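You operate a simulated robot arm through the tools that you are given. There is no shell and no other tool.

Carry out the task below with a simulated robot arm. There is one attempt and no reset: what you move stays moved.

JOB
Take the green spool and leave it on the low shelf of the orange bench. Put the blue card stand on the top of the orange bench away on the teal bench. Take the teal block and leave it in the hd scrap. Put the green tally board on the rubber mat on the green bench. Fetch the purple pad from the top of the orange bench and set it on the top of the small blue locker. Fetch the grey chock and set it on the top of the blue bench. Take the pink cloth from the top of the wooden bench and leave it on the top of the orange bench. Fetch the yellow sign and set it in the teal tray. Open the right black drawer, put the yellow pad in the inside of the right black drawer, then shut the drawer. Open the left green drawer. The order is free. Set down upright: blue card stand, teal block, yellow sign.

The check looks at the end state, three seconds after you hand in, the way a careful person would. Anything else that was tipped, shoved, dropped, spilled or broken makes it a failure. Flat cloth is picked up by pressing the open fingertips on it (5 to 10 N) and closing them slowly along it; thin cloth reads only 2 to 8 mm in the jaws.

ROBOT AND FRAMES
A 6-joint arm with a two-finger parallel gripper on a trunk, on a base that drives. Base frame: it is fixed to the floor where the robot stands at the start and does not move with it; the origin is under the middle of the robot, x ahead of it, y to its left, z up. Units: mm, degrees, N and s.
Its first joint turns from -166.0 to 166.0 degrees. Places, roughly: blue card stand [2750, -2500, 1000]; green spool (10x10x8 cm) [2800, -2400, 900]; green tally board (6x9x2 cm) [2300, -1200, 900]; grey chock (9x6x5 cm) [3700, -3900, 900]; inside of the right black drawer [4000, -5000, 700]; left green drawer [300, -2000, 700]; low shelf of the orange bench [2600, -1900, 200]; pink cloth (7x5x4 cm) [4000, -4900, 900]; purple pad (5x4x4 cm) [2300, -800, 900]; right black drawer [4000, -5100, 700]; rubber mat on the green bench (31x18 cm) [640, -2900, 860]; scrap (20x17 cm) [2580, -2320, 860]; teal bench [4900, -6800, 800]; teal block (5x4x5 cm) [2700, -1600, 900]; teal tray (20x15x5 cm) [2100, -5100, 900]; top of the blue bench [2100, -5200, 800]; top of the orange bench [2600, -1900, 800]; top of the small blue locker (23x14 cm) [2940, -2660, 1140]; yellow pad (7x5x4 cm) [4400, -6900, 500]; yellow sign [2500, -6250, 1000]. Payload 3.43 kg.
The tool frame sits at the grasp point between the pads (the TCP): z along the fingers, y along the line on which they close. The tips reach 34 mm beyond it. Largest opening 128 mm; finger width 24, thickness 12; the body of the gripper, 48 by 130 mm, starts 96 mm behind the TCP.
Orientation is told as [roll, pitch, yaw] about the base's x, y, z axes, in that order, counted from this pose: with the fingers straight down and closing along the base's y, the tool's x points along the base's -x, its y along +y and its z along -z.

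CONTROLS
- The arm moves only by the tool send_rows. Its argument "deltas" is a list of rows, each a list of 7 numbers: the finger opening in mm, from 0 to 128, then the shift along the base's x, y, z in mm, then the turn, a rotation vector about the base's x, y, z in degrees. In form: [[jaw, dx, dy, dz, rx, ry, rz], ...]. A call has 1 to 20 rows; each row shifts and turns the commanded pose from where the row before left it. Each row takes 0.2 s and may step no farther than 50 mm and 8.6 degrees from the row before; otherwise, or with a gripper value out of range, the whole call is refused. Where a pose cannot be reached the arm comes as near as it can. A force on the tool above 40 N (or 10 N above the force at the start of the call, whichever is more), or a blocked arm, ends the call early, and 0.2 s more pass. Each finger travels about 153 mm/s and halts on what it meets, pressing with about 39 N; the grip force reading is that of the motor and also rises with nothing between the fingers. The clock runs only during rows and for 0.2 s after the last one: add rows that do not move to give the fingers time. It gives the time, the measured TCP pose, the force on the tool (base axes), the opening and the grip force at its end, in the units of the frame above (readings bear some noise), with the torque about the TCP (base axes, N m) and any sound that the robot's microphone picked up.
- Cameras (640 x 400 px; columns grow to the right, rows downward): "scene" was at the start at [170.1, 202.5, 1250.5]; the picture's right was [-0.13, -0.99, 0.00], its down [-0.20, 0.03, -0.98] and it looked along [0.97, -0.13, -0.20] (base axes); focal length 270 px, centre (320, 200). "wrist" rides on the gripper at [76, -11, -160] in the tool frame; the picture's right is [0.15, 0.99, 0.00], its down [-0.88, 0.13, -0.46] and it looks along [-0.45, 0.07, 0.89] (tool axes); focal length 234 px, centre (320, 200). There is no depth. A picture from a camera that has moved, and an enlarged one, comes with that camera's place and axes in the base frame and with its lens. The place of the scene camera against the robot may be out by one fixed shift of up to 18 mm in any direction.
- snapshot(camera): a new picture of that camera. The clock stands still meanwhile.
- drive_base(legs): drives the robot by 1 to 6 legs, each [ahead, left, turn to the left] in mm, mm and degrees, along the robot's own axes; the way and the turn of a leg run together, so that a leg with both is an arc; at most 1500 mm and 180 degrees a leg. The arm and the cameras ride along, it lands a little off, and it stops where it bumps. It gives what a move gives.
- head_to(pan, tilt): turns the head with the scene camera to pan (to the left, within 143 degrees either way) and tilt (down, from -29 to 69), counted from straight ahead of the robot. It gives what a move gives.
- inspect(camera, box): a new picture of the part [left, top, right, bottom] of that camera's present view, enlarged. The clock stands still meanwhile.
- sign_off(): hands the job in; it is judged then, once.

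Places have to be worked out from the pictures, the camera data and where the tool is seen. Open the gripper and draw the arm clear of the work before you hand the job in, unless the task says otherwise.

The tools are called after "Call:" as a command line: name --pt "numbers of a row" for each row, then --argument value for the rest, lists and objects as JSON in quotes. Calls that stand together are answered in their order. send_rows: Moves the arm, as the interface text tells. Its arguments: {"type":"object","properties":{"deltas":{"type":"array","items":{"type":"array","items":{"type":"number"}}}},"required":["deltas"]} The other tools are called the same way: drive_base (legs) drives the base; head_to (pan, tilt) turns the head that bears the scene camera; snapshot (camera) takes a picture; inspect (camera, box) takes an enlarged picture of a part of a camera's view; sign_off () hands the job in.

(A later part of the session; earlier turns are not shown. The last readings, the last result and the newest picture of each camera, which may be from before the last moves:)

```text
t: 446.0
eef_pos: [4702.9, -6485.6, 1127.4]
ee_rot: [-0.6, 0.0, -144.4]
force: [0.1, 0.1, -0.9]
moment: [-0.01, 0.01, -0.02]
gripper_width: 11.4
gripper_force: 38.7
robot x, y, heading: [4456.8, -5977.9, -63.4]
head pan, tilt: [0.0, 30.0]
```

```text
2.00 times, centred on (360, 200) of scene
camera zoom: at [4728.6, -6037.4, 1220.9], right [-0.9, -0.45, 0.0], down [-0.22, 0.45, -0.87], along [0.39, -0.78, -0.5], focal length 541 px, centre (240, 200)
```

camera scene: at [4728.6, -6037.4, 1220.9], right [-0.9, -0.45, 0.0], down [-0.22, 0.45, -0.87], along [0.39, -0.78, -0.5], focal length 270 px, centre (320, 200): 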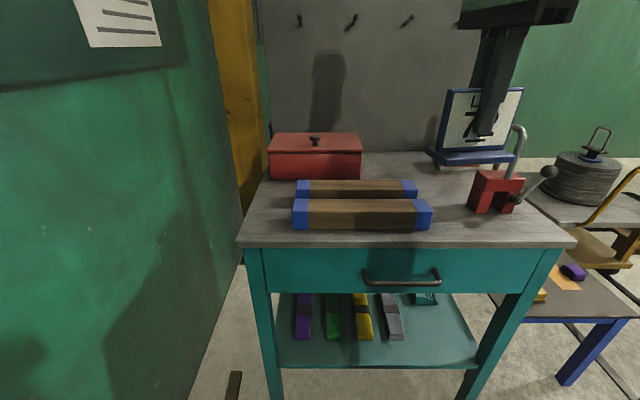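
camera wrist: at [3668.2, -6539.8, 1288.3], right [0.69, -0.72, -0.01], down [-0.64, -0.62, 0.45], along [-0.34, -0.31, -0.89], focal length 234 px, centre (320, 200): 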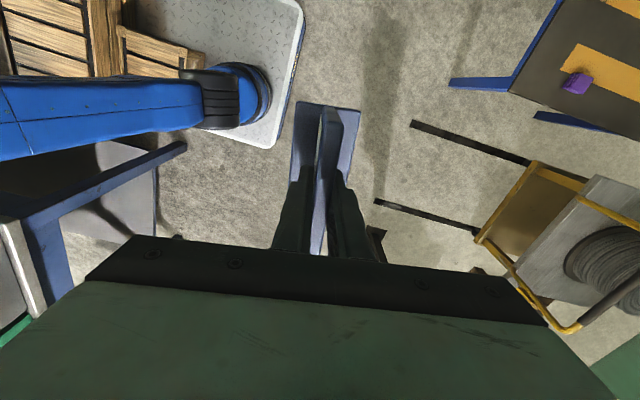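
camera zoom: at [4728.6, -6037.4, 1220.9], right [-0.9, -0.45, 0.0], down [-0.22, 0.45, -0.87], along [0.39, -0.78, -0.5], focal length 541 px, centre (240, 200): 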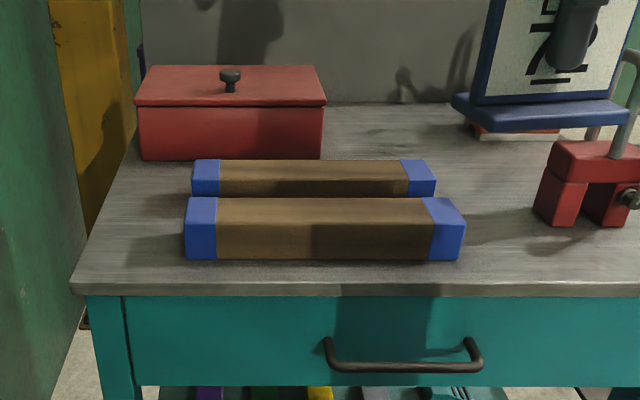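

There's a free area on the top, behind the brown blocks between the red box and the red clamp (≈[4866,-6890]). I drive 110 mm closer and extend the stand over it.

Call:
drive_base --legs '[[110, 0, 0]]'

Call:
send_rows --pt "4 18 -42 0 0 0 0" --pt "4 18 -42 0 0 0 0" --pt "4 18 -42 0 0 0 0" --pt "4 18 -42 0 0 0 0" --pt "4 18 -42 0 0 0 0" --pt "4 0 0 0 0 0 0"

Call:
snapshot --camera "wrist"

Call:
snapshot --camera "scene"

```text
t: 447.2
eef_pos: [4751.9, -6586.1, 1126.8]
ee_rot: [-0.6, -0.1, -144.2]
force: [-0.3, 0.5, -2.1]
moment: [0.02, 0.0, -0.04]
gripper_width: 11.4
gripper_force: 39.3
robot x, y, heading: [4504.4, -6075.6, -63.4]
head pan, tilt: [0.0, 30.0]
```

```text
t: 448.6
eef_pos: [4842.8, -6793.4, 1127.1]
ee_rot: [-0.6, 0.0, -144.3]
force: [-0.7, 0.6, -0.5]
moment: [0.0, -0.01, 0.02]
gripper_width: 11.0
gripper_force: 38.9
robot x, y, heading: [4502.8, -6073.0, -63.5]
head pan, tilt: [0.0, 30.0]
```

```text
taken
camera wrist: at [4897.0, -6742.4, 1287.0], right [0.7, -0.72, -0.01], down [-0.64, -0.62, 0.45], along [-0.33, -0.31, -0.89], focal length 234 px, centre (320, 200)
```

wrist: 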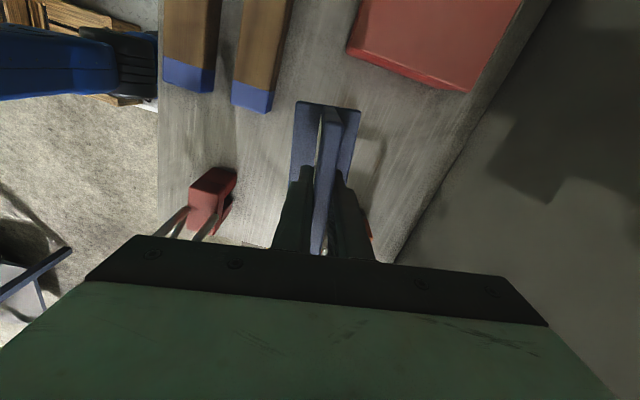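

```text
taken
camera scene: at [4777.7, -6135.9, 1220.9], right [-0.9, -0.45, 0.0], down [-0.22, 0.45, -0.87], along [0.39, -0.78, -0.5], focal length 270 px, centre (320, 200)
```

scene: 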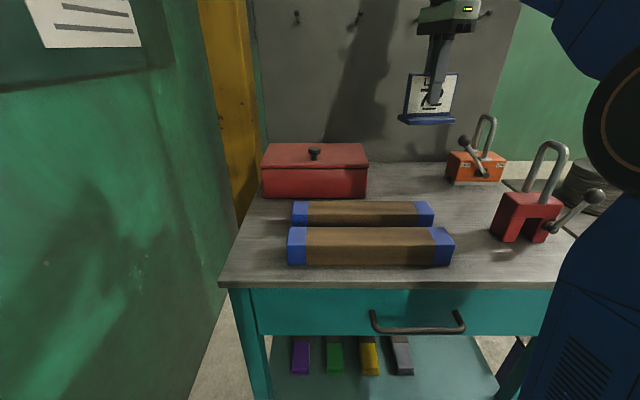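

Free footprint confirmed around s≈6560, d≈110 (≈[4831,-6860]). I shift there and lower to ~z 945.

Call:
send_rows --pt "4 -3.5 -36 -10 0 0 0" --pt "4 -3.5 -36 -30 0 0 0" --pt "4 0 0 -35 0 0 0" --pt "4 0 0 -35 0 0 0" --pt "4 0 0 -35 0 0 0" --pt "4 0 0 -30 0 0 0" --pt "4 0 0 0 0 0 0"

Call:
snapshot --camera "wrist"

Call:
inspect --camera "scene" --box '[300, 80, 540, 250]'

```text
t: 450.2
eef_pos: [4832.5, -6866.6, 953.0]
ee_rot: [-0.5, 0.1, -144.3]
force: [0.6, 0.3, -0.3]
moment: [-0.02, -0.03, -0.02]
gripper_width: 11.3
gripper_force: 39.3
robot x, y, heading: [4507.3, -6074.2, -63.7]
head pan, tilt: [0.0, 30.0]
```

```text
taken
camera wrist: at [4888.4, -6814.7, 1113.5], right [0.7, -0.72, -0.01], down [-0.64, -0.62, 0.46], along [-0.33, -0.31, -0.89], focal length 234 px, centre (320, 200)
```

wrist: 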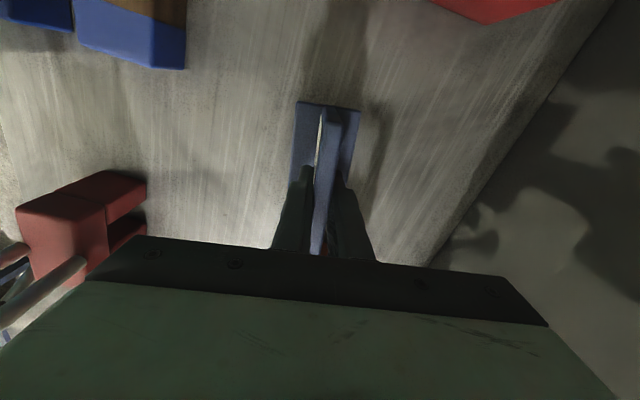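

```text
2.35 times, centred on (420, 165) of scene
camera zoom: at [4777.7, -6136.0, 1220.9], right [-0.9, -0.45, 0.0], down [-0.22, 0.45, -0.87], along [0.39, -0.78, -0.5], focal length 636 px, centre (85, 282)
```

zoom: 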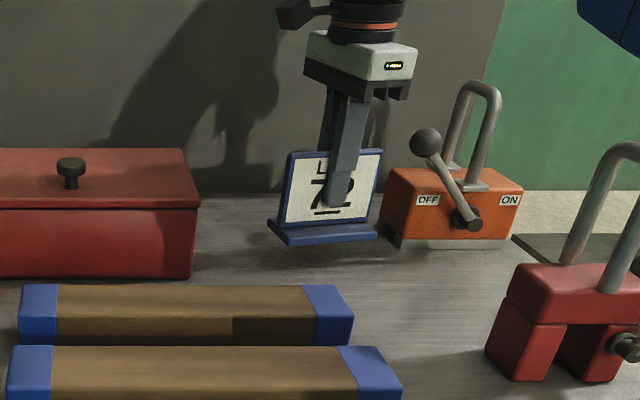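

Clear of the orange clamp and red box. I lower the last 30 mm slowly.

Call:
send_rows --pt "4 0 0 -12 0 0 0" --pt "4 0 0 -6 0 0 0" --pt "4 0 0 -3 0 0 0" --pt "4 0 0 0 0 0 0"

Call:
send_rows --pt "4 0 0 -2 0 0 0" --pt "4 0 0 -2 0 0 0" --pt "4 0 0 0 0 0 0"

Call:
inspect --camera "scene" --box '[360, 120, 480, 210]'

```text
t: 451.2
eef_pos: [4834.5, -6866.8, 932.3]
ee_rot: [-0.6, 0.0, -144.3]
force: [-0.6, -0.1, -0.9]
moment: [-0.02, 0.01, 0.01]
gripper_width: 11.2
gripper_force: 39.3
robot x, y, heading: [4504.9, -6075.6, -63.5]
head pan, tilt: [0.0, 30.0]
```

```text
t: 452.0
eef_pos: [4834.5, -6865.5, 929.1]
ee_rot: [-0.6, 0.0, -144.3]
force: [0.1, -0.2, -0.6]
moment: [-0.02, 0.01, -0.01]
gripper_width: 11.3
gripper_force: 38.8
robot x, y, heading: [4509.0, -6074.5, -63.5]
head pan, tilt: [0.0, 30.0]
```

```text
4.44 times, centred on (420, 165) of scene
camera zoom: at [4777.7, -6136.0, 1220.9], right [-0.9, -0.45, 0.0], down [-0.22, 0.45, -0.87], along [0.39, -0.78, -0.5], focal length 1202 px, centre (-124, 356)
```

zoom: 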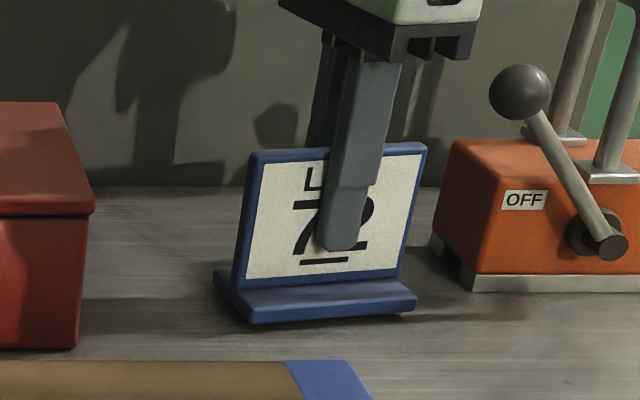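

Nearly down. I continue in 2 mm steps until contact.

Call:
send_rows --pt "4 0 0 -2 0 0 0" --pt "4 0 0 0 0 0 0"

Call:
send_rows --pt "4 0 0 -2 0 0 0" --pt "4 0 0 0 0 0 0"

Call:
send_rows --pt "4 0 0 -1.5 0 0 0" --pt "4 0 0 0 0 0 0"

```text
t: 452.6
eef_pos: [4834.9, -6865.9, 926.3]
ee_rot: [-0.6, 0.0, -144.4]
force: [0.0, -0.3, 0.3]
moment: [-0.01, 0.0, -0.01]
gripper_width: 11.4
gripper_force: 38.9
robot x, y, heading: [4504.5, -6077.1, -63.4]
head pan, tilt: [0.0, 30.0]
```

```text
t: 453.2
eef_pos: [4835.2, -6866.4, 924.5]
ee_rot: [-0.6, -0.1, -144.4]
force: [0.8, -0.2, -1.1]
moment: [0.0, 0.01, 0.0]
gripper_width: 11.3
gripper_force: 39.1
robot x, y, heading: [4504.8, -6074.5, -63.9]
head pan, tilt: [0.0, 30.0]
```

```text
t: 453.8
eef_pos: [4835.9, -6865.9, 924.4]
ee_rot: [-0.6, -0.1, -144.4]
force: [-2.0, 0.6, 10.4]
moment: [-0.14, -0.21, -0.01]
gripper_width: 11.2
gripper_force: 38.8
robot x, y, heading: [4508.3, -6076.5, -63.8]
head pan, tilt: [0.0, 30.0]
```

Contact (10 N). I ease up slightly, open slowly, and rise.

Call:
send_rows --pt "8 0 0 0.7 0 0 0" --pt "14 0 0 0 0 0 0" --pt "22 0 0 0 0 0 0" --pt "32 0 0 0 0 0 0" --pt "40 0 0 0 0 0 0" --pt "40 0 0 10 0 0 0" --pt "40 0 0 25 0 0 0" --pt "40 0 0 40 0 0 0" --pt "40 0 0 40 0 0 0" --pt "40 0 0 40 0 0 0" --pt "40 0 0 40 0 0 0" --pt "40 0 0 0 0 0 0"

Call:
inspect --camera "scene" --box '[300, 100, 540, 250]'

```text
t: 456.4
eef_pos: [4835.7, -6865.5, 1120.3]
ee_rot: [-0.7, 0.0, -144.3]
force: [0.3, -0.2, -0.6]
moment: [0.02, 0.02, 0.01]
gripper_width: 40.1
gripper_force: 0.0
robot x, y, heading: [4507.8, -6080.5, -63.4]
head pan, tilt: [0.0, 30.0]
```

```text
2.67 times, centred on (420, 175) of scene
camera zoom: at [4777.7, -6135.9, 1220.9], right [-0.9, -0.45, 0.0], down [-0.22, 0.45, -0.87], along [0.39, -0.78, -0.5], focal length 721 px, centre (53, 267)
```

zoom: 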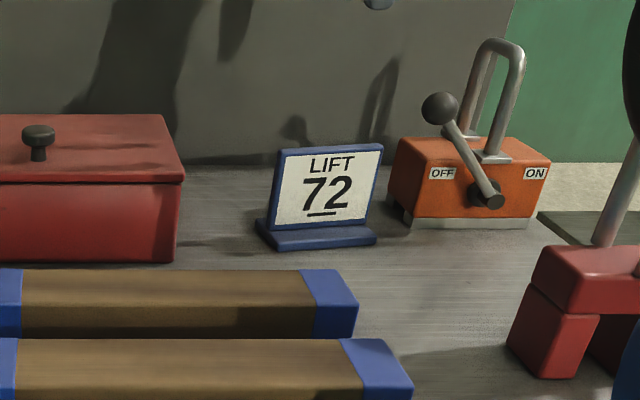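

The card stand is upright on the teal bench. Now the yellow pad: I retract the arm, turn the tool back, and shift right in front of the stool.

Call:
send_rows --pt "80 -2.7 18.2 5 0 0 8.08" --pt "80 -2.7 18.2 5 0 0 8.08" --pt "80 -2.7 18.2 5 0 0 8.08" --pt "80 -2.7 18.2 5 0 0 8.08" --pt "80 -2.7 18.2 0 0 0 8.08" --pt "80 -2.7 18.2 0 0 0 8.08" --pt "80 -2.7 18.2 0 0 0 8.08" --pt "80 -2.7 18.2 0 0 0 8.08" --pt "80 -2.7 18.2 0 0 0 8.08" --pt "80 -2.7 18.2 0 0 0 8.08" --pt "80 0 0 0 0 0 0"

Call:
drive_base --legs '[[0, -470, 0]]'

Call:
head_to --pan 0 --tilt 40

Call:
snapshot --camera "scene"

Call:
snapshot --camera "wrist"

```text
t: 458.8
eef_pos: [4808.3, -6683.0, 1138.6]
ee_rot: [-0.5, 0.0, -63.4]
force: [-0.4, 0.2, -0.1]
moment: [0.01, -0.02, 0.0]
gripper_width: 79.9
gripper_force: 0.0
robot x, y, heading: [4510.9, -6075.6, -63.8]
head pan, tilt: [0.0, 30.0]
```

```text
t: 461.6
eef_pos: [4377.4, -6898.8, 1139.7]
ee_rot: [-0.6, 0.1, -63.7]
force: [0.4, 0.1, -1.2]
moment: [-0.01, -0.01, 0.0]
gripper_width: 80.0
gripper_force: 0.1
robot x, y, heading: [4081.6, -6290.6, -63.5]
head pan, tilt: [0.0, 30.0]
```

```text
t: 462.4
eef_pos: [4377.9, -6897.5, 1138.8]
ee_rot: [-0.6, 0.0, -63.7]
force: [-0.2, -1.0, -0.2]
moment: [0.04, -0.01, 0.03]
gripper_width: 80.4
gripper_force: 0.0
robot x, y, heading: [4076.9, -6290.7, -63.6]
head pan, tilt: [0.0, 40.0]
```

```text
taken
camera scene: at [4346.0, -6345.0, 1205.6], right [-0.9, -0.44, 0.0], down [-0.28, 0.58, -0.77], along [0.34, -0.69, -0.64], focal length 270 px, centre (320, 200)
```

scene: 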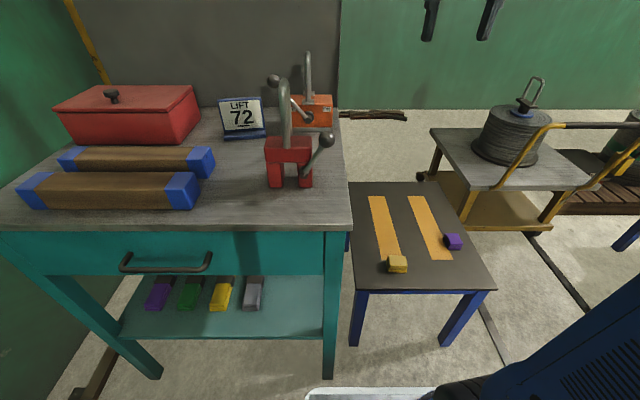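

```text
taken
camera wrist: at [4334.4, -6834.8, 1298.5], right [0.82, 0.57, -0.01], down [0.51, -0.73, 0.45], along [0.25, -0.38, -0.89], focal length 234 px, centre (320, 200)
```

wrist: 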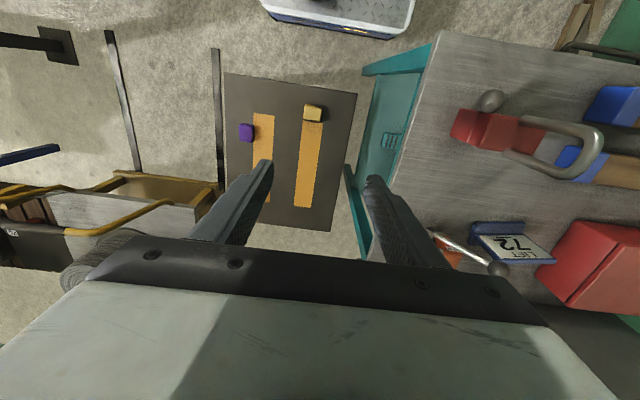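

The yellow pad is at ≈[4362,-6925, ~z 480]. I back up 120 mm for comfortable reach, then move the gripper above the pad.

Call:
drive_base --legs '[[-120, 0, 0]]'

Call:
send_rows --pt "90 9 -28 -40 0 0 0" --pt "90 9 -28 -40 0 0 0" --pt "90 9 -28 -40 0 0 0" --pt "90 9 -28 -40 0 0 0" --pt "90 0 -20 -45 0 0 0" --pt "90 0 0 -48 0 0 0" --pt "90 0 0 -48 0 0 0" --pt "90 0 0 -48 0 0 0" --pt "90 0 0 -48 0 0 0" --pt "90 0 0 -40 0 0 0" --pt "90 0 0 0 0 0 0"

Call:
snapshot --camera "wrist"

Call:
snapshot --camera "scene"

```text
t: 463.6
eef_pos: [4324.6, -6791.1, 1138.6]
ee_rot: [-0.6, 0.0, -63.7]
force: [-0.4, 0.1, -0.6]
moment: [-0.02, -0.01, -0.01]
gripper_width: 80.1
gripper_force: 0.0
robot x, y, heading: [4022.7, -6181.7, -63.5]
head pan, tilt: [0.0, 40.0]
```

```text
t: 466.0
eef_pos: [4360.3, -6922.8, 700.9]
ee_rot: [-0.5, -0.1, -63.8]
force: [-0.5, -0.1, -0.3]
moment: [-0.02, 0.0, 0.01]
gripper_width: 89.9
gripper_force: 0.1
robot x, y, heading: [4024.3, -6182.5, -63.7]
head pan, tilt: [0.0, 40.0]
```

```text
taken
camera wrist: at [4318.2, -6859.5, 861.8], right [0.82, 0.57, -0.01], down [0.51, -0.73, 0.46], along [0.25, -0.38, -0.89], focal length 234 px, centre (320, 200)
```

wrist: 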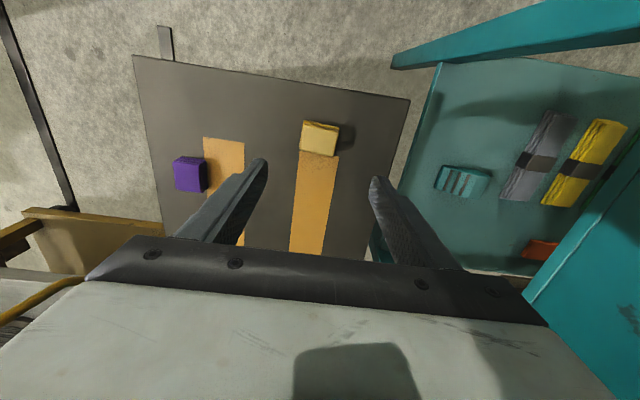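

```text
taken
camera scene: at [4292.9, -6237.8, 1205.6], right [-0.9, -0.44, 0.0], down [-0.28, 0.58, -0.77], along [0.34, -0.69, -0.64], focal length 270 px, centre (320, 200)
```

scene: 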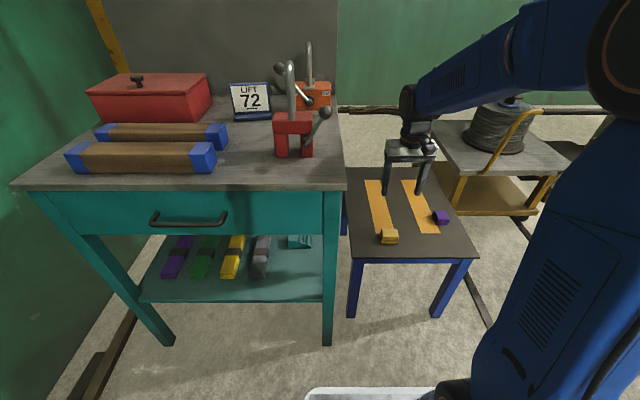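

The gripper is right above. I zoom to check the pad's orientation and height.

Call:
inspect --camera "wrist" --box '[260, 90, 380, 180]'

```text
4.44 times, centred on (320, 135) of wrist
camera zoom: at [4318.2, -6859.5, 861.8], right [0.82, 0.57, -0.01], down [0.51, -0.73, 0.46], along [0.25, -0.38, -0.89], focal length 1041 px, centre (320, 489)
```

zoom: 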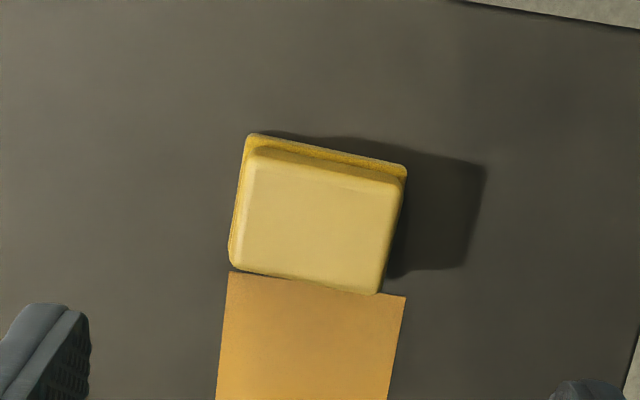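

I descend to z≈600 for a second view to fix the height.

Call:
send_rows --pt "90 0 -4 -30 0 0 -1.5" --pt "90 0 0 -35 0 0 -1" --pt "90 0 0 -35 0 0 0" --pt "90 0 0 0 0 0 0"

Call:
inspect --camera "wrist" --box '[230, 80, 410, 215]'

Call:
inspect --camera "scene" --box '[340, 150, 480, 290]'

```text
t: 467.0
eef_pos: [4360.1, -6925.7, 602.0]
ee_rot: [-0.5, 0.1, -66.3]
force: [-0.8, 0.3, -0.6]
moment: [0.0, -0.01, -0.01]
gripper_width: 89.9
gripper_force: 0.1
robot x, y, heading: [4026.8, -6182.1, -63.9]
head pan, tilt: [0.0, 40.0]
```

```text
2.96 times, centred on (320, 148) of wrist
camera zoom: at [4319.6, -6861.3, 761.6], right [0.85, 0.53, -0.01], down [0.48, -0.75, 0.46], along [0.23, -0.39, -0.89], focal length 694 px, centre (320, 356)
```

zoom: 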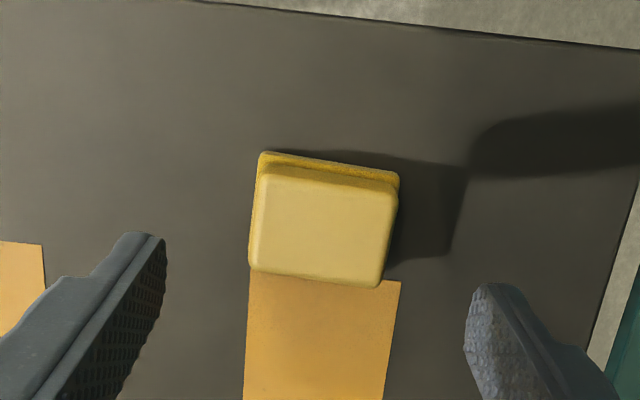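

```text
2.86 times, centred on (410, 220) of scene
camera zoom: at [4292.9, -6237.8, 1205.6], right [-0.9, -0.44, 0.0], down [-0.28, 0.58, -0.77], along [0.34, -0.69, -0.64], focal length 773 px, centre (63, 143)
```

zoom: 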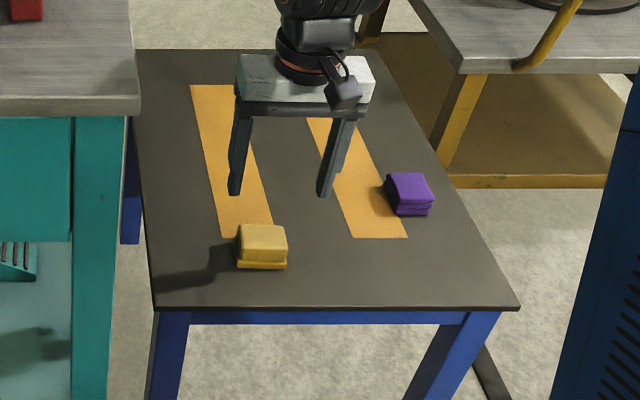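

Stool top is z≈467, pad centre ≈[4360,-6932]. I descend to TCP z≈514 (above the pad's wider foot) and close.

Call:
send_rows --pt "90 0 -6 -25 0 0 -1.5" --pt "90 0 0 -30 0 0 0" --pt "90 0 0 -20 0 0 0" --pt "90 0 0 -10 0 0 0" --pt "90 0 0 -3 0 0 0" --pt "90 0 0 0 0 0 0"

Call:
inspect --camera "wrist" --box '[230, 80, 410, 240]'

Call:
inspect --camera "scene" --box '[370, 200, 440, 260]'

```text
t: 468.4
eef_pos: [4358.8, -6933.1, 514.2]
ee_rot: [-0.6, 0.1, -67.9]
force: [0.1, 0.2, 0.7]
moment: [0.0, -0.02, -0.01]
gripper_width: 90.1
gripper_force: 0.0
robot x, y, heading: [4022.8, -6180.8, -63.7]
head pan, tilt: [0.0, 40.0]
```

```text
2.50 times, centred on (320, 160) of wrist
camera zoom: at [4321.3, -6866.7, 673.2], right [0.86, 0.51, -0.01], down [0.46, -0.76, 0.45], along [0.22, -0.4, -0.89], focal length 585 px, centre (320, 300)
```

zoom: 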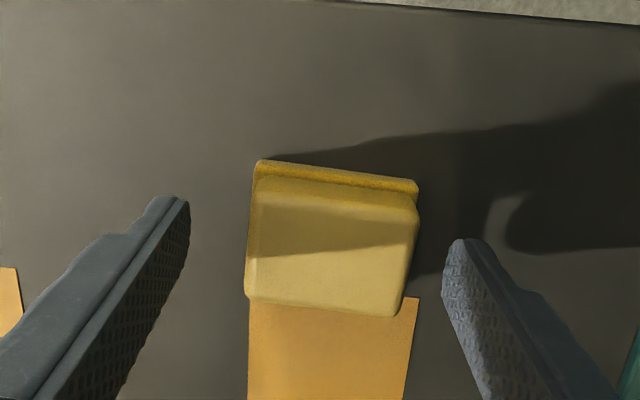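

```text
6.67 times, centred on (405, 230) of scene
camera zoom: at [4292.9, -6237.8, 1205.6], right [-0.9, -0.44, 0.0], down [-0.28, 0.58, -0.77], along [0.34, -0.69, -0.64], focal length 1803 px, centre (-247, 0)
```

zoom: 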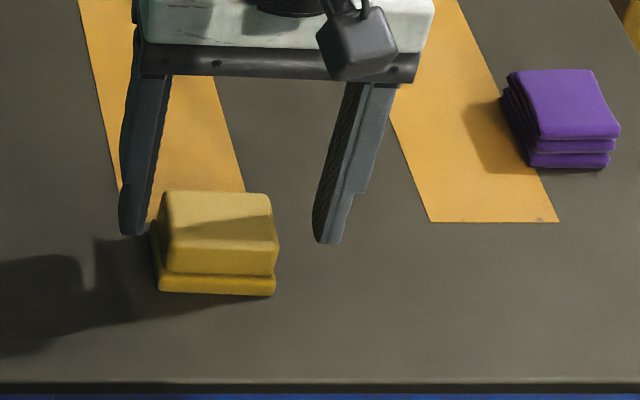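

Positioned well. Closing on the pad.

Call:
send_rows --pt "75 0 0 0 0 0 0" --pt "62 0 0 0 0 0 0" --pt "50 0 0 0 0 0 0" --pt "35 0 0 0 0 0 0" --pt "30 0 0 0 0 0 0" --pt "30 0 0 5 0 0 0" --pt "30 0 0 10 0 0 0" --pt "30 0 0 20 0 0 0" --pt "30 0 0 0 0 0 0"

Call:
snapshot --camera "wrist"

```text
t: 470.4
eef_pos: [4363.1, -6933.3, 548.3]
ee_rot: [-0.6, 0.0, -67.8]
force: [-0.2, 0.1, -1.0]
moment: [0.02, -0.01, -0.01]
gripper_width: 56.7
gripper_force: 38.9
robot x, y, heading: [4024.0, -6182.9, -63.8]
head pan, tilt: [0.0, 40.0]
```

```text
taken
camera wrist: at [4323.1, -6866.7, 708.2], right [0.86, 0.51, -0.01], down [0.46, -0.76, 0.46], along [0.22, -0.4, -0.89], focal length 234 px, centre (320, 200)
```

wrist: 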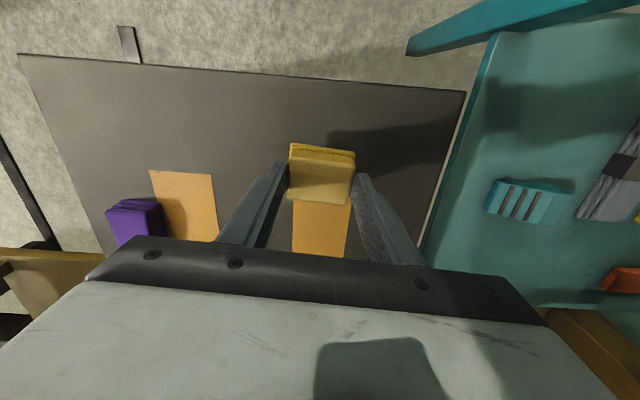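

Held (56.7 mm). I raise the pad to travel height, then turn around toward the open drawer.

Call:
send_rows --pt "30 0 0 46 0 0 0" --pt "30 0 0 46 0 0 0" --pt "30 0 0 46 0 0 0" --pt "30 0 0 46 0 0 0" --pt "30 0 0 46 0 0 0" --pt "30 0 0 46 0 0 0" --pt "30 -3 7 46 0 0 0" --pt "30 -6 14 46 0 0 0" --pt "30 -8 18 46 0 0 0" --pt "30 -8 18 45 0 0 0" --pt "30 -8 18 45 0 0 0" --pt "30 -8 18 40 0 0 0" --pt "30 0 0 0 0 0 0"

Call:
drive_base --legs '[[0, 0, 90], [0, 0, 90], [390, 190, 0]]'

Call:
head_to --pan -20 --tilt 30

Call:
snapshot --camera "scene"

Call:
snapshot --camera "wrist"

```text
t: 473.2
eef_pos: [4318.6, -6839.6, 1091.5]
ee_rot: [-0.6, -0.1, -67.8]
force: [-0.5, 0.1, 0.3]
moment: [-0.03, -0.02, -0.02]
gripper_width: 56.8
gripper_force: 38.9
robot x, y, heading: [4023.5, -6182.4, -63.8]
head pan, tilt: [0.0, 40.0]
```

```text
t: 483.6
eef_pos: [3346.6, -5286.7, 1092.1]
ee_rot: [-0.6, 0.0, 114.7]
force: [0.4, 0.0, -1.0]
moment: [0.0, -0.03, -0.02]
gripper_width: 57.1
gripper_force: 39.2
robot x, y, heading: [3673.7, -5930.7, 118.5]
head pan, tilt: [0.0, 40.0]
```

```text
t: 484.4
eef_pos: [3346.0, -5285.2, 1091.2]
ee_rot: [-0.5, -0.1, 114.6]
force: [-0.6, -0.4, -0.3]
moment: [0.0, -0.01, -0.04]
gripper_width: 57.1
gripper_force: 38.9
robot x, y, heading: [3669.3, -5927.5, 118.7]
head pan, tilt: [-20.0, 30.0]
```

```text
taken
camera scene: at [3421.0, -5882.4, 1220.9], right [0.99, 0.15, 0.0], down [0.08, -0.49, -0.87], along [-0.13, 0.86, -0.5], focal length 270 px, centre (320, 200)
```

scene: 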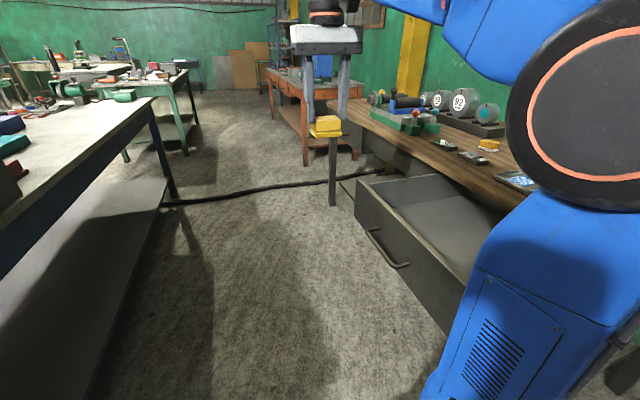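

```text
taken
camera wrist: at [3385.5, -5351.9, 1252.0], right [-0.84, -0.55, -0.01], down [-0.49, 0.74, 0.45], along [-0.24, 0.39, -0.89], focal length 234 px, centre (320, 200)
```

wrist: 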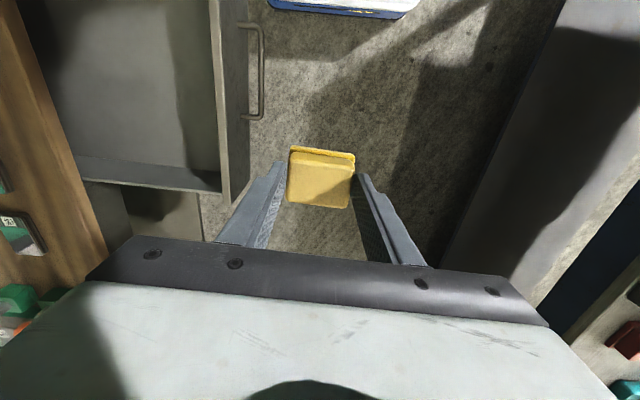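

The drawer is open ahead-right. I bring the pad over the drawer's middle (≈[3662,-5208]) and lower to ~z 850.

Call:
send_rows --pt "30 45 11 0 0 0 0" --pt "30 45 11 0 0 0 0" --pt "30 45 11 0 0 0 0" --pt "30 45 11 0 0 0 0" --pt "30 45 11 0 0 0 0" --pt "30 45 11 0 0 0 0" --pt "30 46 11 0 0 0 0" --pt "30 0 0 -45 0 0 0" --pt "30 0 0 -45 0 0 0" --pt "30 0 0 -45 0 0 0" --pt "30 0 0 -45 0 0 0" --pt "30 0 0 -45 0 0 0" --pt "30 0 0 0 0 0 0"

Call:
snapshot --camera "wrist"

Call:
snapshot --camera "scene"

```text
t: 487.2
eef_pos: [3664.6, -5208.1, 864.0]
ee_rot: [-0.5, 0.0, 114.8]
force: [0.8, -0.4, -0.4]
moment: [-0.01, 0.0, 0.03]
gripper_width: 57.0
gripper_force: 39.2
robot x, y, heading: [3668.4, -5931.1, 118.8]
head pan, tilt: [-20.0, 30.0]
```

```text
taken
camera wrist: at [3703.0, -5273.5, 1025.5], right [-0.84, -0.55, -0.01], down [-0.49, 0.74, 0.45], along [-0.24, 0.39, -0.89], focal length 234 px, centre (320, 200)
```

wrist: 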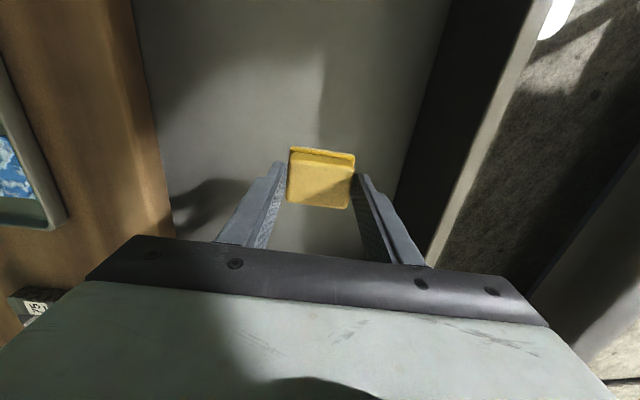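

```text
taken
camera scene: at [3421.1, -5882.4, 1220.9], right [0.99, 0.15, 0.0], down [0.08, -0.49, -0.87], along [-0.13, 0.86, -0.5], focal length 270 px, centre (320, 200)
```

scene: 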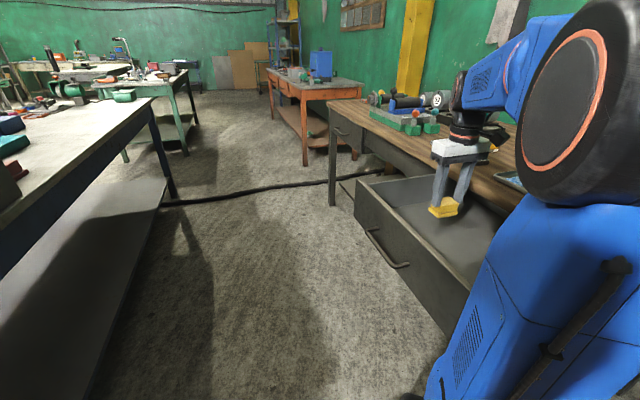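

Over the drawer with clearance all around. I lower into it, slowing down to feel the floor.

Call:
send_rows --pt "30 -5 -2 -35 0 0 0" --pt "30 -5 -2 -35 0 0 0" --pt "30 0 0 -15 0 0 0" --pt "30 0 0 -8 0 0 0" --pt "30 0 0 -5 0 0 0" --pt "30 0 0 0 0 0 0"

Call:
snapshot --camera "wrist"

Call:
inspect --camera "scene" --box '[340, 130, 520, 260]'

```text
t: 488.6
eef_pos: [3653.1, -5212.2, 767.8]
ee_rot: [-0.6, 0.0, 114.7]
force: [0.4, -0.1, -0.8]
moment: [-0.01, 0.01, 0.03]
gripper_width: 57.0
gripper_force: 39.3
robot x, y, heading: [3665.8, -5930.2, 118.7]
head pan, tilt: [-20.0, 30.0]
```

```text
taken
camera wrist: at [3692.6, -5277.8, 928.4], right [-0.84, -0.55, -0.01], down [-0.49, 0.74, 0.45], along [-0.24, 0.39, -0.89], focal length 234 px, centre (320, 200)
```

wrist: 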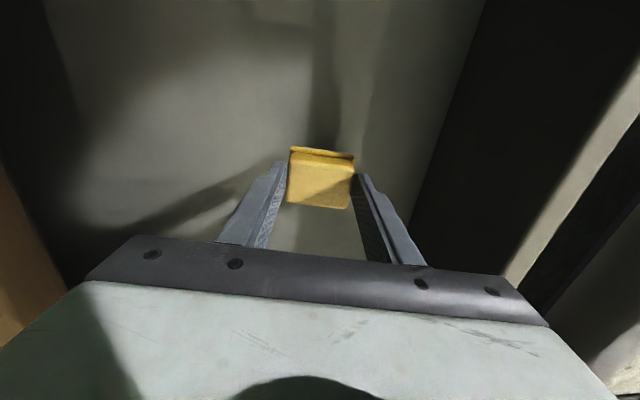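

```text
3.08 times, centred on (430, 195) of scene
camera zoom: at [3421.1, -5882.4, 1220.9], right [0.99, 0.15, 0.0], down [0.08, -0.49, -0.87], along [-0.13, 0.86, -0.5], focal length 832 px, centre (-18, 215)
```

zoom: 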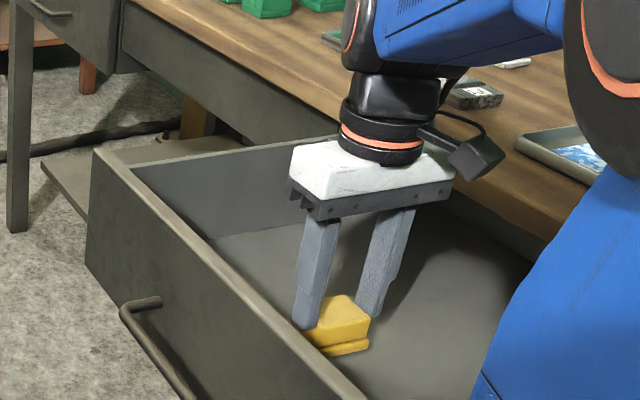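

Continue down in 4 mm steps.

Call:
send_rows --pt "30 0 0 -4 0 0 0" --pt "30 0 0 -4 0 0 0" --pt "30 0 0 -4 0 0 0" --pt "30 0 0 -4 0 0 0" --pt "30 0 0 0 0 0 0"

Call:
send_rows --pt "30 0 0 -4 0 0 0" --pt "30 0 0 -3 0 0 0" --pt "30 0 0 -3 0 0 0" --pt "30 0 0 0 0 0 0"

Call:
inspect --camera "scene" --box '[340, 130, 520, 260]'

```text
t: 489.8
eef_pos: [3652.4, -5213.4, 752.7]
ee_rot: [-0.7, 0.0, 114.7]
force: [0.4, 0.3, -1.2]
moment: [0.01, -0.01, -0.01]
gripper_width: 56.9
gripper_force: 39.1
robot x, y, heading: [3669.9, -5928.6, 118.6]
head pan, tilt: [-20.0, 30.0]
```

```text
t: 490.8
eef_pos: [3652.8, -5214.0, 744.6]
ee_rot: [-0.7, -0.2, 114.7]
force: [3.8, -2.4, 28.7]
moment: [-0.28, -0.08, -0.01]
gripper_width: 56.7
gripper_force: 38.9
robot x, y, heading: [3667.0, -5931.8, 118.6]
head pan, tilt: [-20.0, 30.0]
```

```text
3.08 times, centred on (430, 195) of scene
camera zoom: at [3421.3, -5883.3, 1221.0], right [0.99, 0.15, 0.0], down [0.08, -0.49, -0.87], along [-0.13, 0.86, -0.5], focal length 832 px, centre (-18, 215)
```

zoom: 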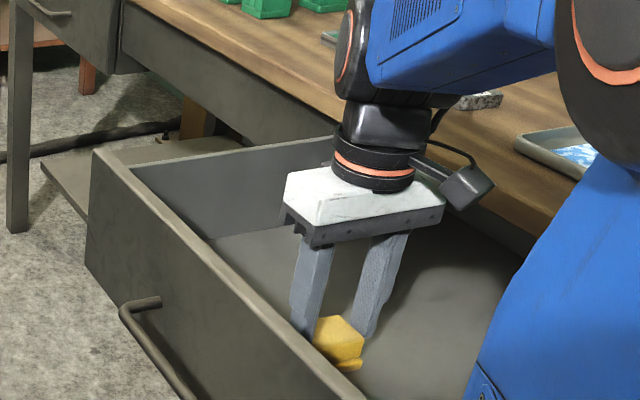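

Floor reached (28 N). I ease up, open, and rise straight out.

Call:
send_rows --pt "30 0 0 2 0 0 0" --pt "66 0 0 0 0 0 0" --pt "76 0 0 0 0 0 0" --pt "76 0 0 10 0 0 0" --pt "76 0 0 30 0 0 0" --pt "76 0 0 45 0 0 0" --pt "76 0 0 45 0 0 0" --pt "76 0 0 45 0 0 0" --pt "76 0 0 45 0 0 0" --pt "76 0 0 45 0 0 0" --pt "76 0 0 45 0 0 0" --pt "76 0 0 0 0 0 0"

Call:
snapshot --camera "wrist"

Call:
snapshot --camera "scene"

```text
t: 493.4
eef_pos: [3652.0, -5214.9, 1055.5]
ee_rot: [-0.6, -0.1, 114.7]
force: [-0.2, -0.2, -0.2]
moment: [0.03, -0.01, -0.01]
gripper_width: 76.1
gripper_force: 0.1
robot x, y, heading: [3664.8, -5931.0, 118.3]
head pan, tilt: [-20.0, 30.0]
```

```text
taken
camera wrist: at [3691.9, -5279.7, 1216.6], right [-0.84, -0.55, -0.01], down [-0.49, 0.74, 0.45], along [-0.24, 0.39, -0.89], focal length 234 px, centre (320, 200)
```

wrist: 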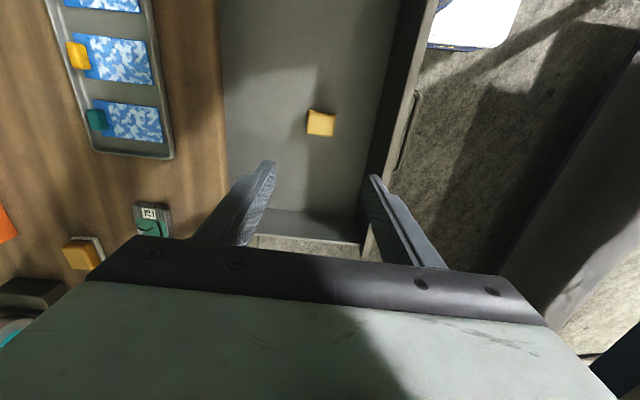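

```text
taken
camera scene: at [3421.1, -5882.4, 1220.9], right [0.99, 0.15, 0.0], down [0.08, -0.49, -0.87], along [-0.13, 0.86, -0.5], focal length 270 px, centre (320, 200)
```

scene: 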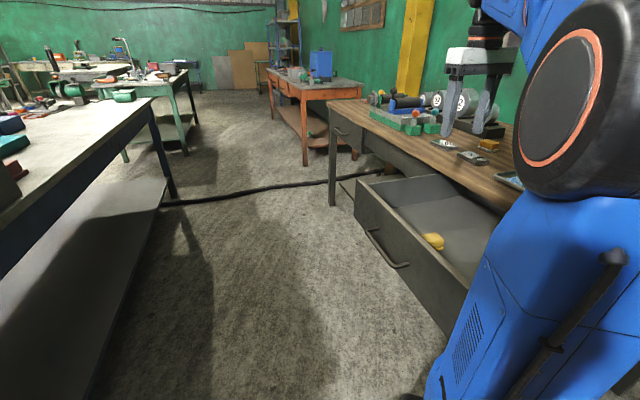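

The pad lies inside the drawer. Now I'll shut it by pushing the handle bar inward: close the fingers, turn the tool to face the bench with a 20° tilt, and move in front of the handle.

Call:
send_rows --pt "0 -19 -10 0 0 0 -8.02" --pt "0 -19 -10 0 0 0 -8.02" --pt "0 -19 -10 0 0 0 -8.02" --pt "0 -19 -10 0 0 0 -8.02" --pt "0 -19 -10 0 0 0 -8.02" --pt "0 -19 -10 0 0 0 -8.02" --pt "0 -19 -10 0 0 0 -8.02" --pt "0 -19 -10 0 0 0 -8.02" --pt "0 -19 -10 0 0 0 -8.02" --pt "0 -19 -10 0 0 0 -8.02" --pt "0 -19 -10 0 0 0 -8.02" --pt "0 0 0 0 2.97 -5.97 0" --pt "0 0 0 0 2.97 -5.97 0" --pt "0 0 0 0 2.97 -5.97 0" --pt "0 0 0 0 0 0 0"

Call:
snapshot --camera "wrist"

Call:
snapshot --camera "scene"

```text
t: 496.6
eef_pos: [3444.8, -5323.9, 1054.8]
ee_rot: [-0.6, -20.1, 26.6]
force: [0.2, 0.2, -0.1]
moment: [0.03, -0.02, 0.02]
gripper_width: 0.1
gripper_force: 33.6
robot x, y, heading: [3669.9, -5930.6, 118.7]
head pan, tilt: [-20.0, 30.0]
```

```text
taken
camera wrist: at [3334.1, -5389.3, 1179.2], right [-0.56, 0.83, -0.06], down [0.54, 0.42, 0.73], along [0.63, 0.38, -0.68], focal length 234 px, centre (320, 200)
```

wrist: 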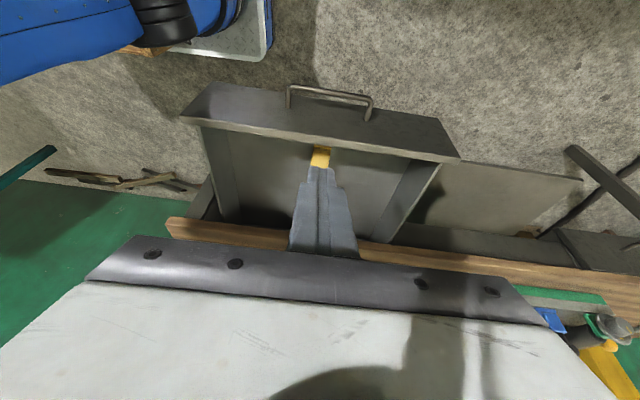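

```text
taken
camera scene: at [3421.1, -5882.4, 1220.9], right [0.99, 0.15, 0.0], down [0.08, -0.49, -0.87], along [-0.13, 0.86, -0.5], focal length 270 px, centre (320, 200)
```

scene: 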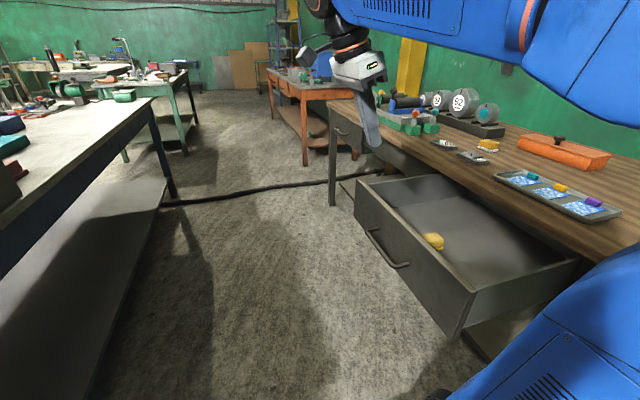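

Lined up with the handle. I lower the closed fingers in front of the bar to z≈758.

Call:
send_rows --pt "0 -13 -7 -40 0 0 0" --pt "0 0 0 -45 0 0 0" --pt "0 0 0 -45 0 0 0" --pt "0 0 0 -45 0 0 0" --pt "0 0 0 -45 0 0 0" --pt "0 0 0 -45 0 0 0" --pt "0 0 0 -32 0 0 0" --pt "0 0 0 0 0 0 0"

Call:
snapshot --camera "wrist"

Call:
inspect --camera "scene" --box '[300, 120, 480, 300]'

```text
t: 498.4
eef_pos: [3431.0, -5332.0, 758.3]
ee_rot: [-0.7, -20.0, 26.4]
force: [-0.4, 0.5, 0.1]
moment: [-0.04, 0.0, 0.0]
gripper_width: 0.1
gripper_force: 33.3
robot x, y, heading: [3667.9, -5932.7, 118.6]
head pan, tilt: [-20.0, 30.0]
```

```text
taken
camera wrist: at [3321.5, -5396.6, 882.5], right [-0.56, 0.83, -0.06], down [0.54, 0.42, 0.73], along [0.63, 0.38, -0.68], focal length 234 px, centre (320, 200)
```

wrist: 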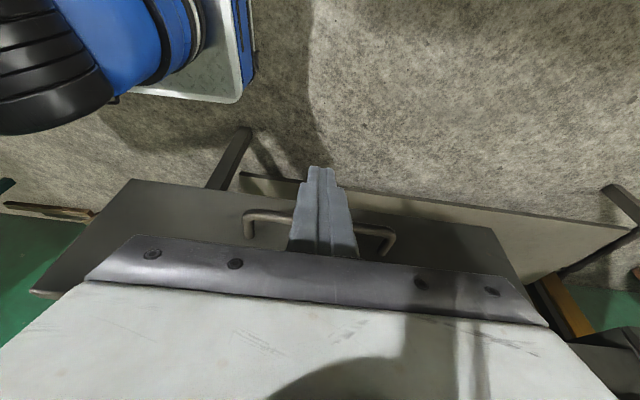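

```text
2.22 times, centred on (390, 210) of scene
camera zoom: at [3421.1, -5882.4, 1220.9], right [0.99, 0.15, 0.0], down [0.08, -0.49, -0.87], along [-0.13, 0.86, -0.5], focal length 601 px, centre (164, 178)
```

zoom: 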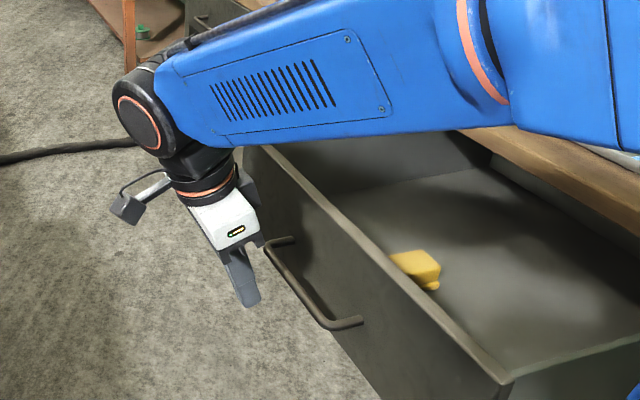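

The finger tips are in front of the bar. I push forward gently.

Call:
send_rows --pt "0 9 4.3 0 0 0 0" --pt "0 9 4.3 0 0 0 0" --pt "0 9 4.3 0 0 0 0" --pt "0 9 4.3 0 0 0 0" --pt "0 9 4.3 0 0 0 0" --pt "0 9 4.3 0 0 0 0" --pt "0 9 4.3 0 0 0 0" --pt "0 9 4.3 0 0 0 0"

Call:
inspect --camera "wrist" --box '[200, 130, 440, 280]'

```text
t: 500.2
eef_pos: [3502.5, -5296.5, 757.1]
ee_rot: [-0.5, -20.0, 26.5]
force: [-1.5, -0.9, 0.9]
moment: [-0.06, 0.05, -0.02]
gripper_width: 0.1
gripper_force: 33.0
robot x, y, heading: [3670.4, -5929.7, 118.7]
head pan, tilt: [-20.0, 30.0]
```

```text
2.67 times, centred on (320, 205) of wrist
camera zoom: at [3393.5, -5361.2, 882.0], right [-0.56, 0.83, -0.06], down [0.54, 0.42, 0.73], along [0.63, 0.38, -0.68], focal length 624 px, centre (320, 187)
```

zoom: 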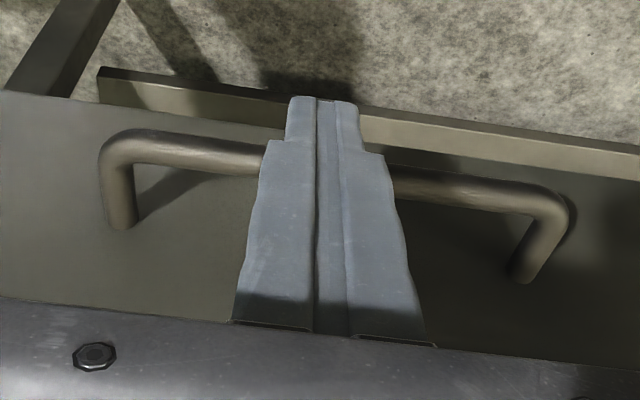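

Contact and it moves with little force. I keep pushing.

Call:
send_rows --pt "0 13.5 6.5 0 0 0 0" --pt "0 13.5 6.5 0 0 0 0" --pt "0 13.5 6.5 0 0 0 0" --pt "0 13.5 6.5 0 0 0 0" --pt "0 13.5 6.5 0 0 0 0" --pt "0 13.5 6.5 0 0 0 0" --pt "0 13.5 6.5 0 0 0 0" --pt "0 13.5 6.5 0 0 0 0" --pt "0 13.5 6.5 0 0 0 0" --pt "0 13.5 6.5 0 0 0 0" --pt "0 0 0 0 0 0 0"

Call:
inspect --camera "wrist" --box '[160, 130, 480, 280]'

Call:
snapshot --camera "scene"

```text
t: 502.6
eef_pos: [3635.5, -5231.3, 757.9]
ee_rot: [-0.6, -20.1, 26.5]
force: [-0.5, 0.0, 0.2]
moment: [0.0, -0.02, -0.01]
gripper_width: 0.0
gripper_force: 32.6
robot x, y, heading: [3667.4, -5931.8, 118.8]
head pan, tilt: [-20.0, 30.0]
```

```text
2.00 times, centred on (320, 205) of wrist
camera zoom: at [3526.4, -5296.3, 882.8], right [-0.56, 0.83, -0.06], down [0.54, 0.42, 0.73], along [0.63, 0.38, -0.68], focal length 468 px, centre (320, 190)
```

zoom: 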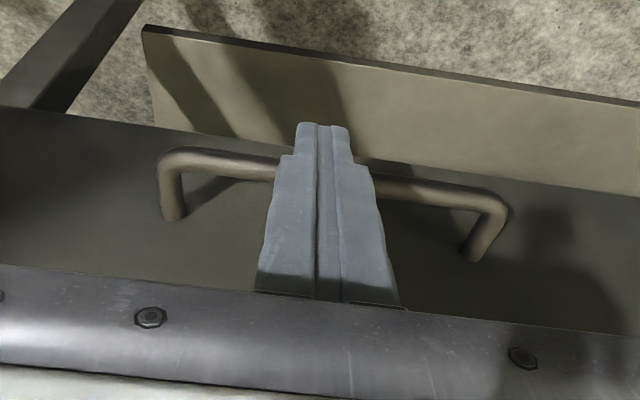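

```text
taken
camera scene: at [3421.2, -5882.4, 1220.9], right [0.99, 0.15, 0.0], down [0.08, -0.49, -0.87], along [-0.13, 0.86, -0.5], focal length 270 px, centre (320, 200)
```

scene: 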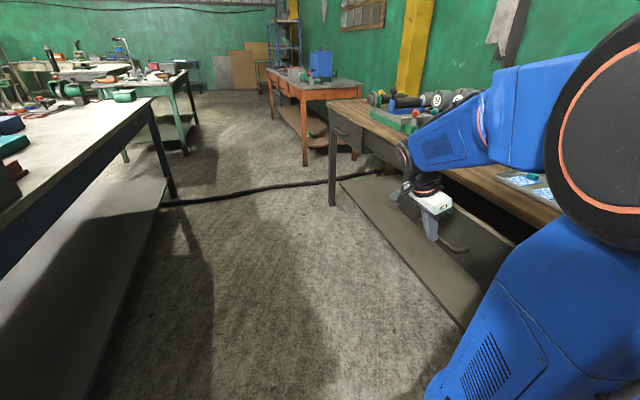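

Halfway. I push on ~90 mm, then in small steps to the stop.

Call:
send_rows --pt "0 13.5 6.5 0 0 0 0" --pt "0 13.5 6.5 0 0 0 0" --pt "0 13.5 6.5 0 0 0 0" --pt "0 13.5 6.5 0 0 0 0" --pt "0 13.5 6.5 0 0 0 0" --pt "0 13.5 6.5 0 0 0 0" --pt "0 4.5 2.2 0 0 0 0" --pt "0 4.5 2.2 0 0 0 0" --pt "0 0 0 0 0 0 0"

Call:
inspect --camera "wrist" --box '[160, 130, 480, 280]'

```text
t: 504.6
eef_pos: [3726.7, -5187.7, 758.1]
ee_rot: [-0.5, -20.1, 26.5]
force: [-1.5, 1.1, 1.0]
moment: [0.02, -0.01, 0.03]
gripper_width: 0.0
gripper_force: 33.3
robot x, y, heading: [3666.6, -5935.3, 118.6]
head pan, tilt: [-20.0, 30.0]
```

```text
2.00 times, centred on (320, 205) of wrist
camera zoom: at [3617.9, -5252.6, 882.3], right [-0.56, 0.83, -0.06], down [0.54, 0.42, 0.73], along [0.63, 0.38, -0.68], focal length 468 px, centre (320, 190)
```

zoom: 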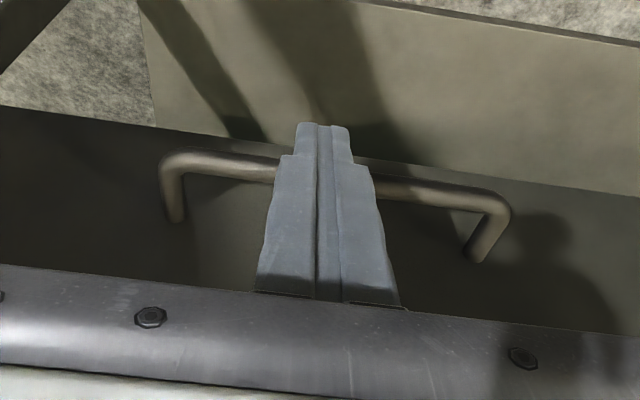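

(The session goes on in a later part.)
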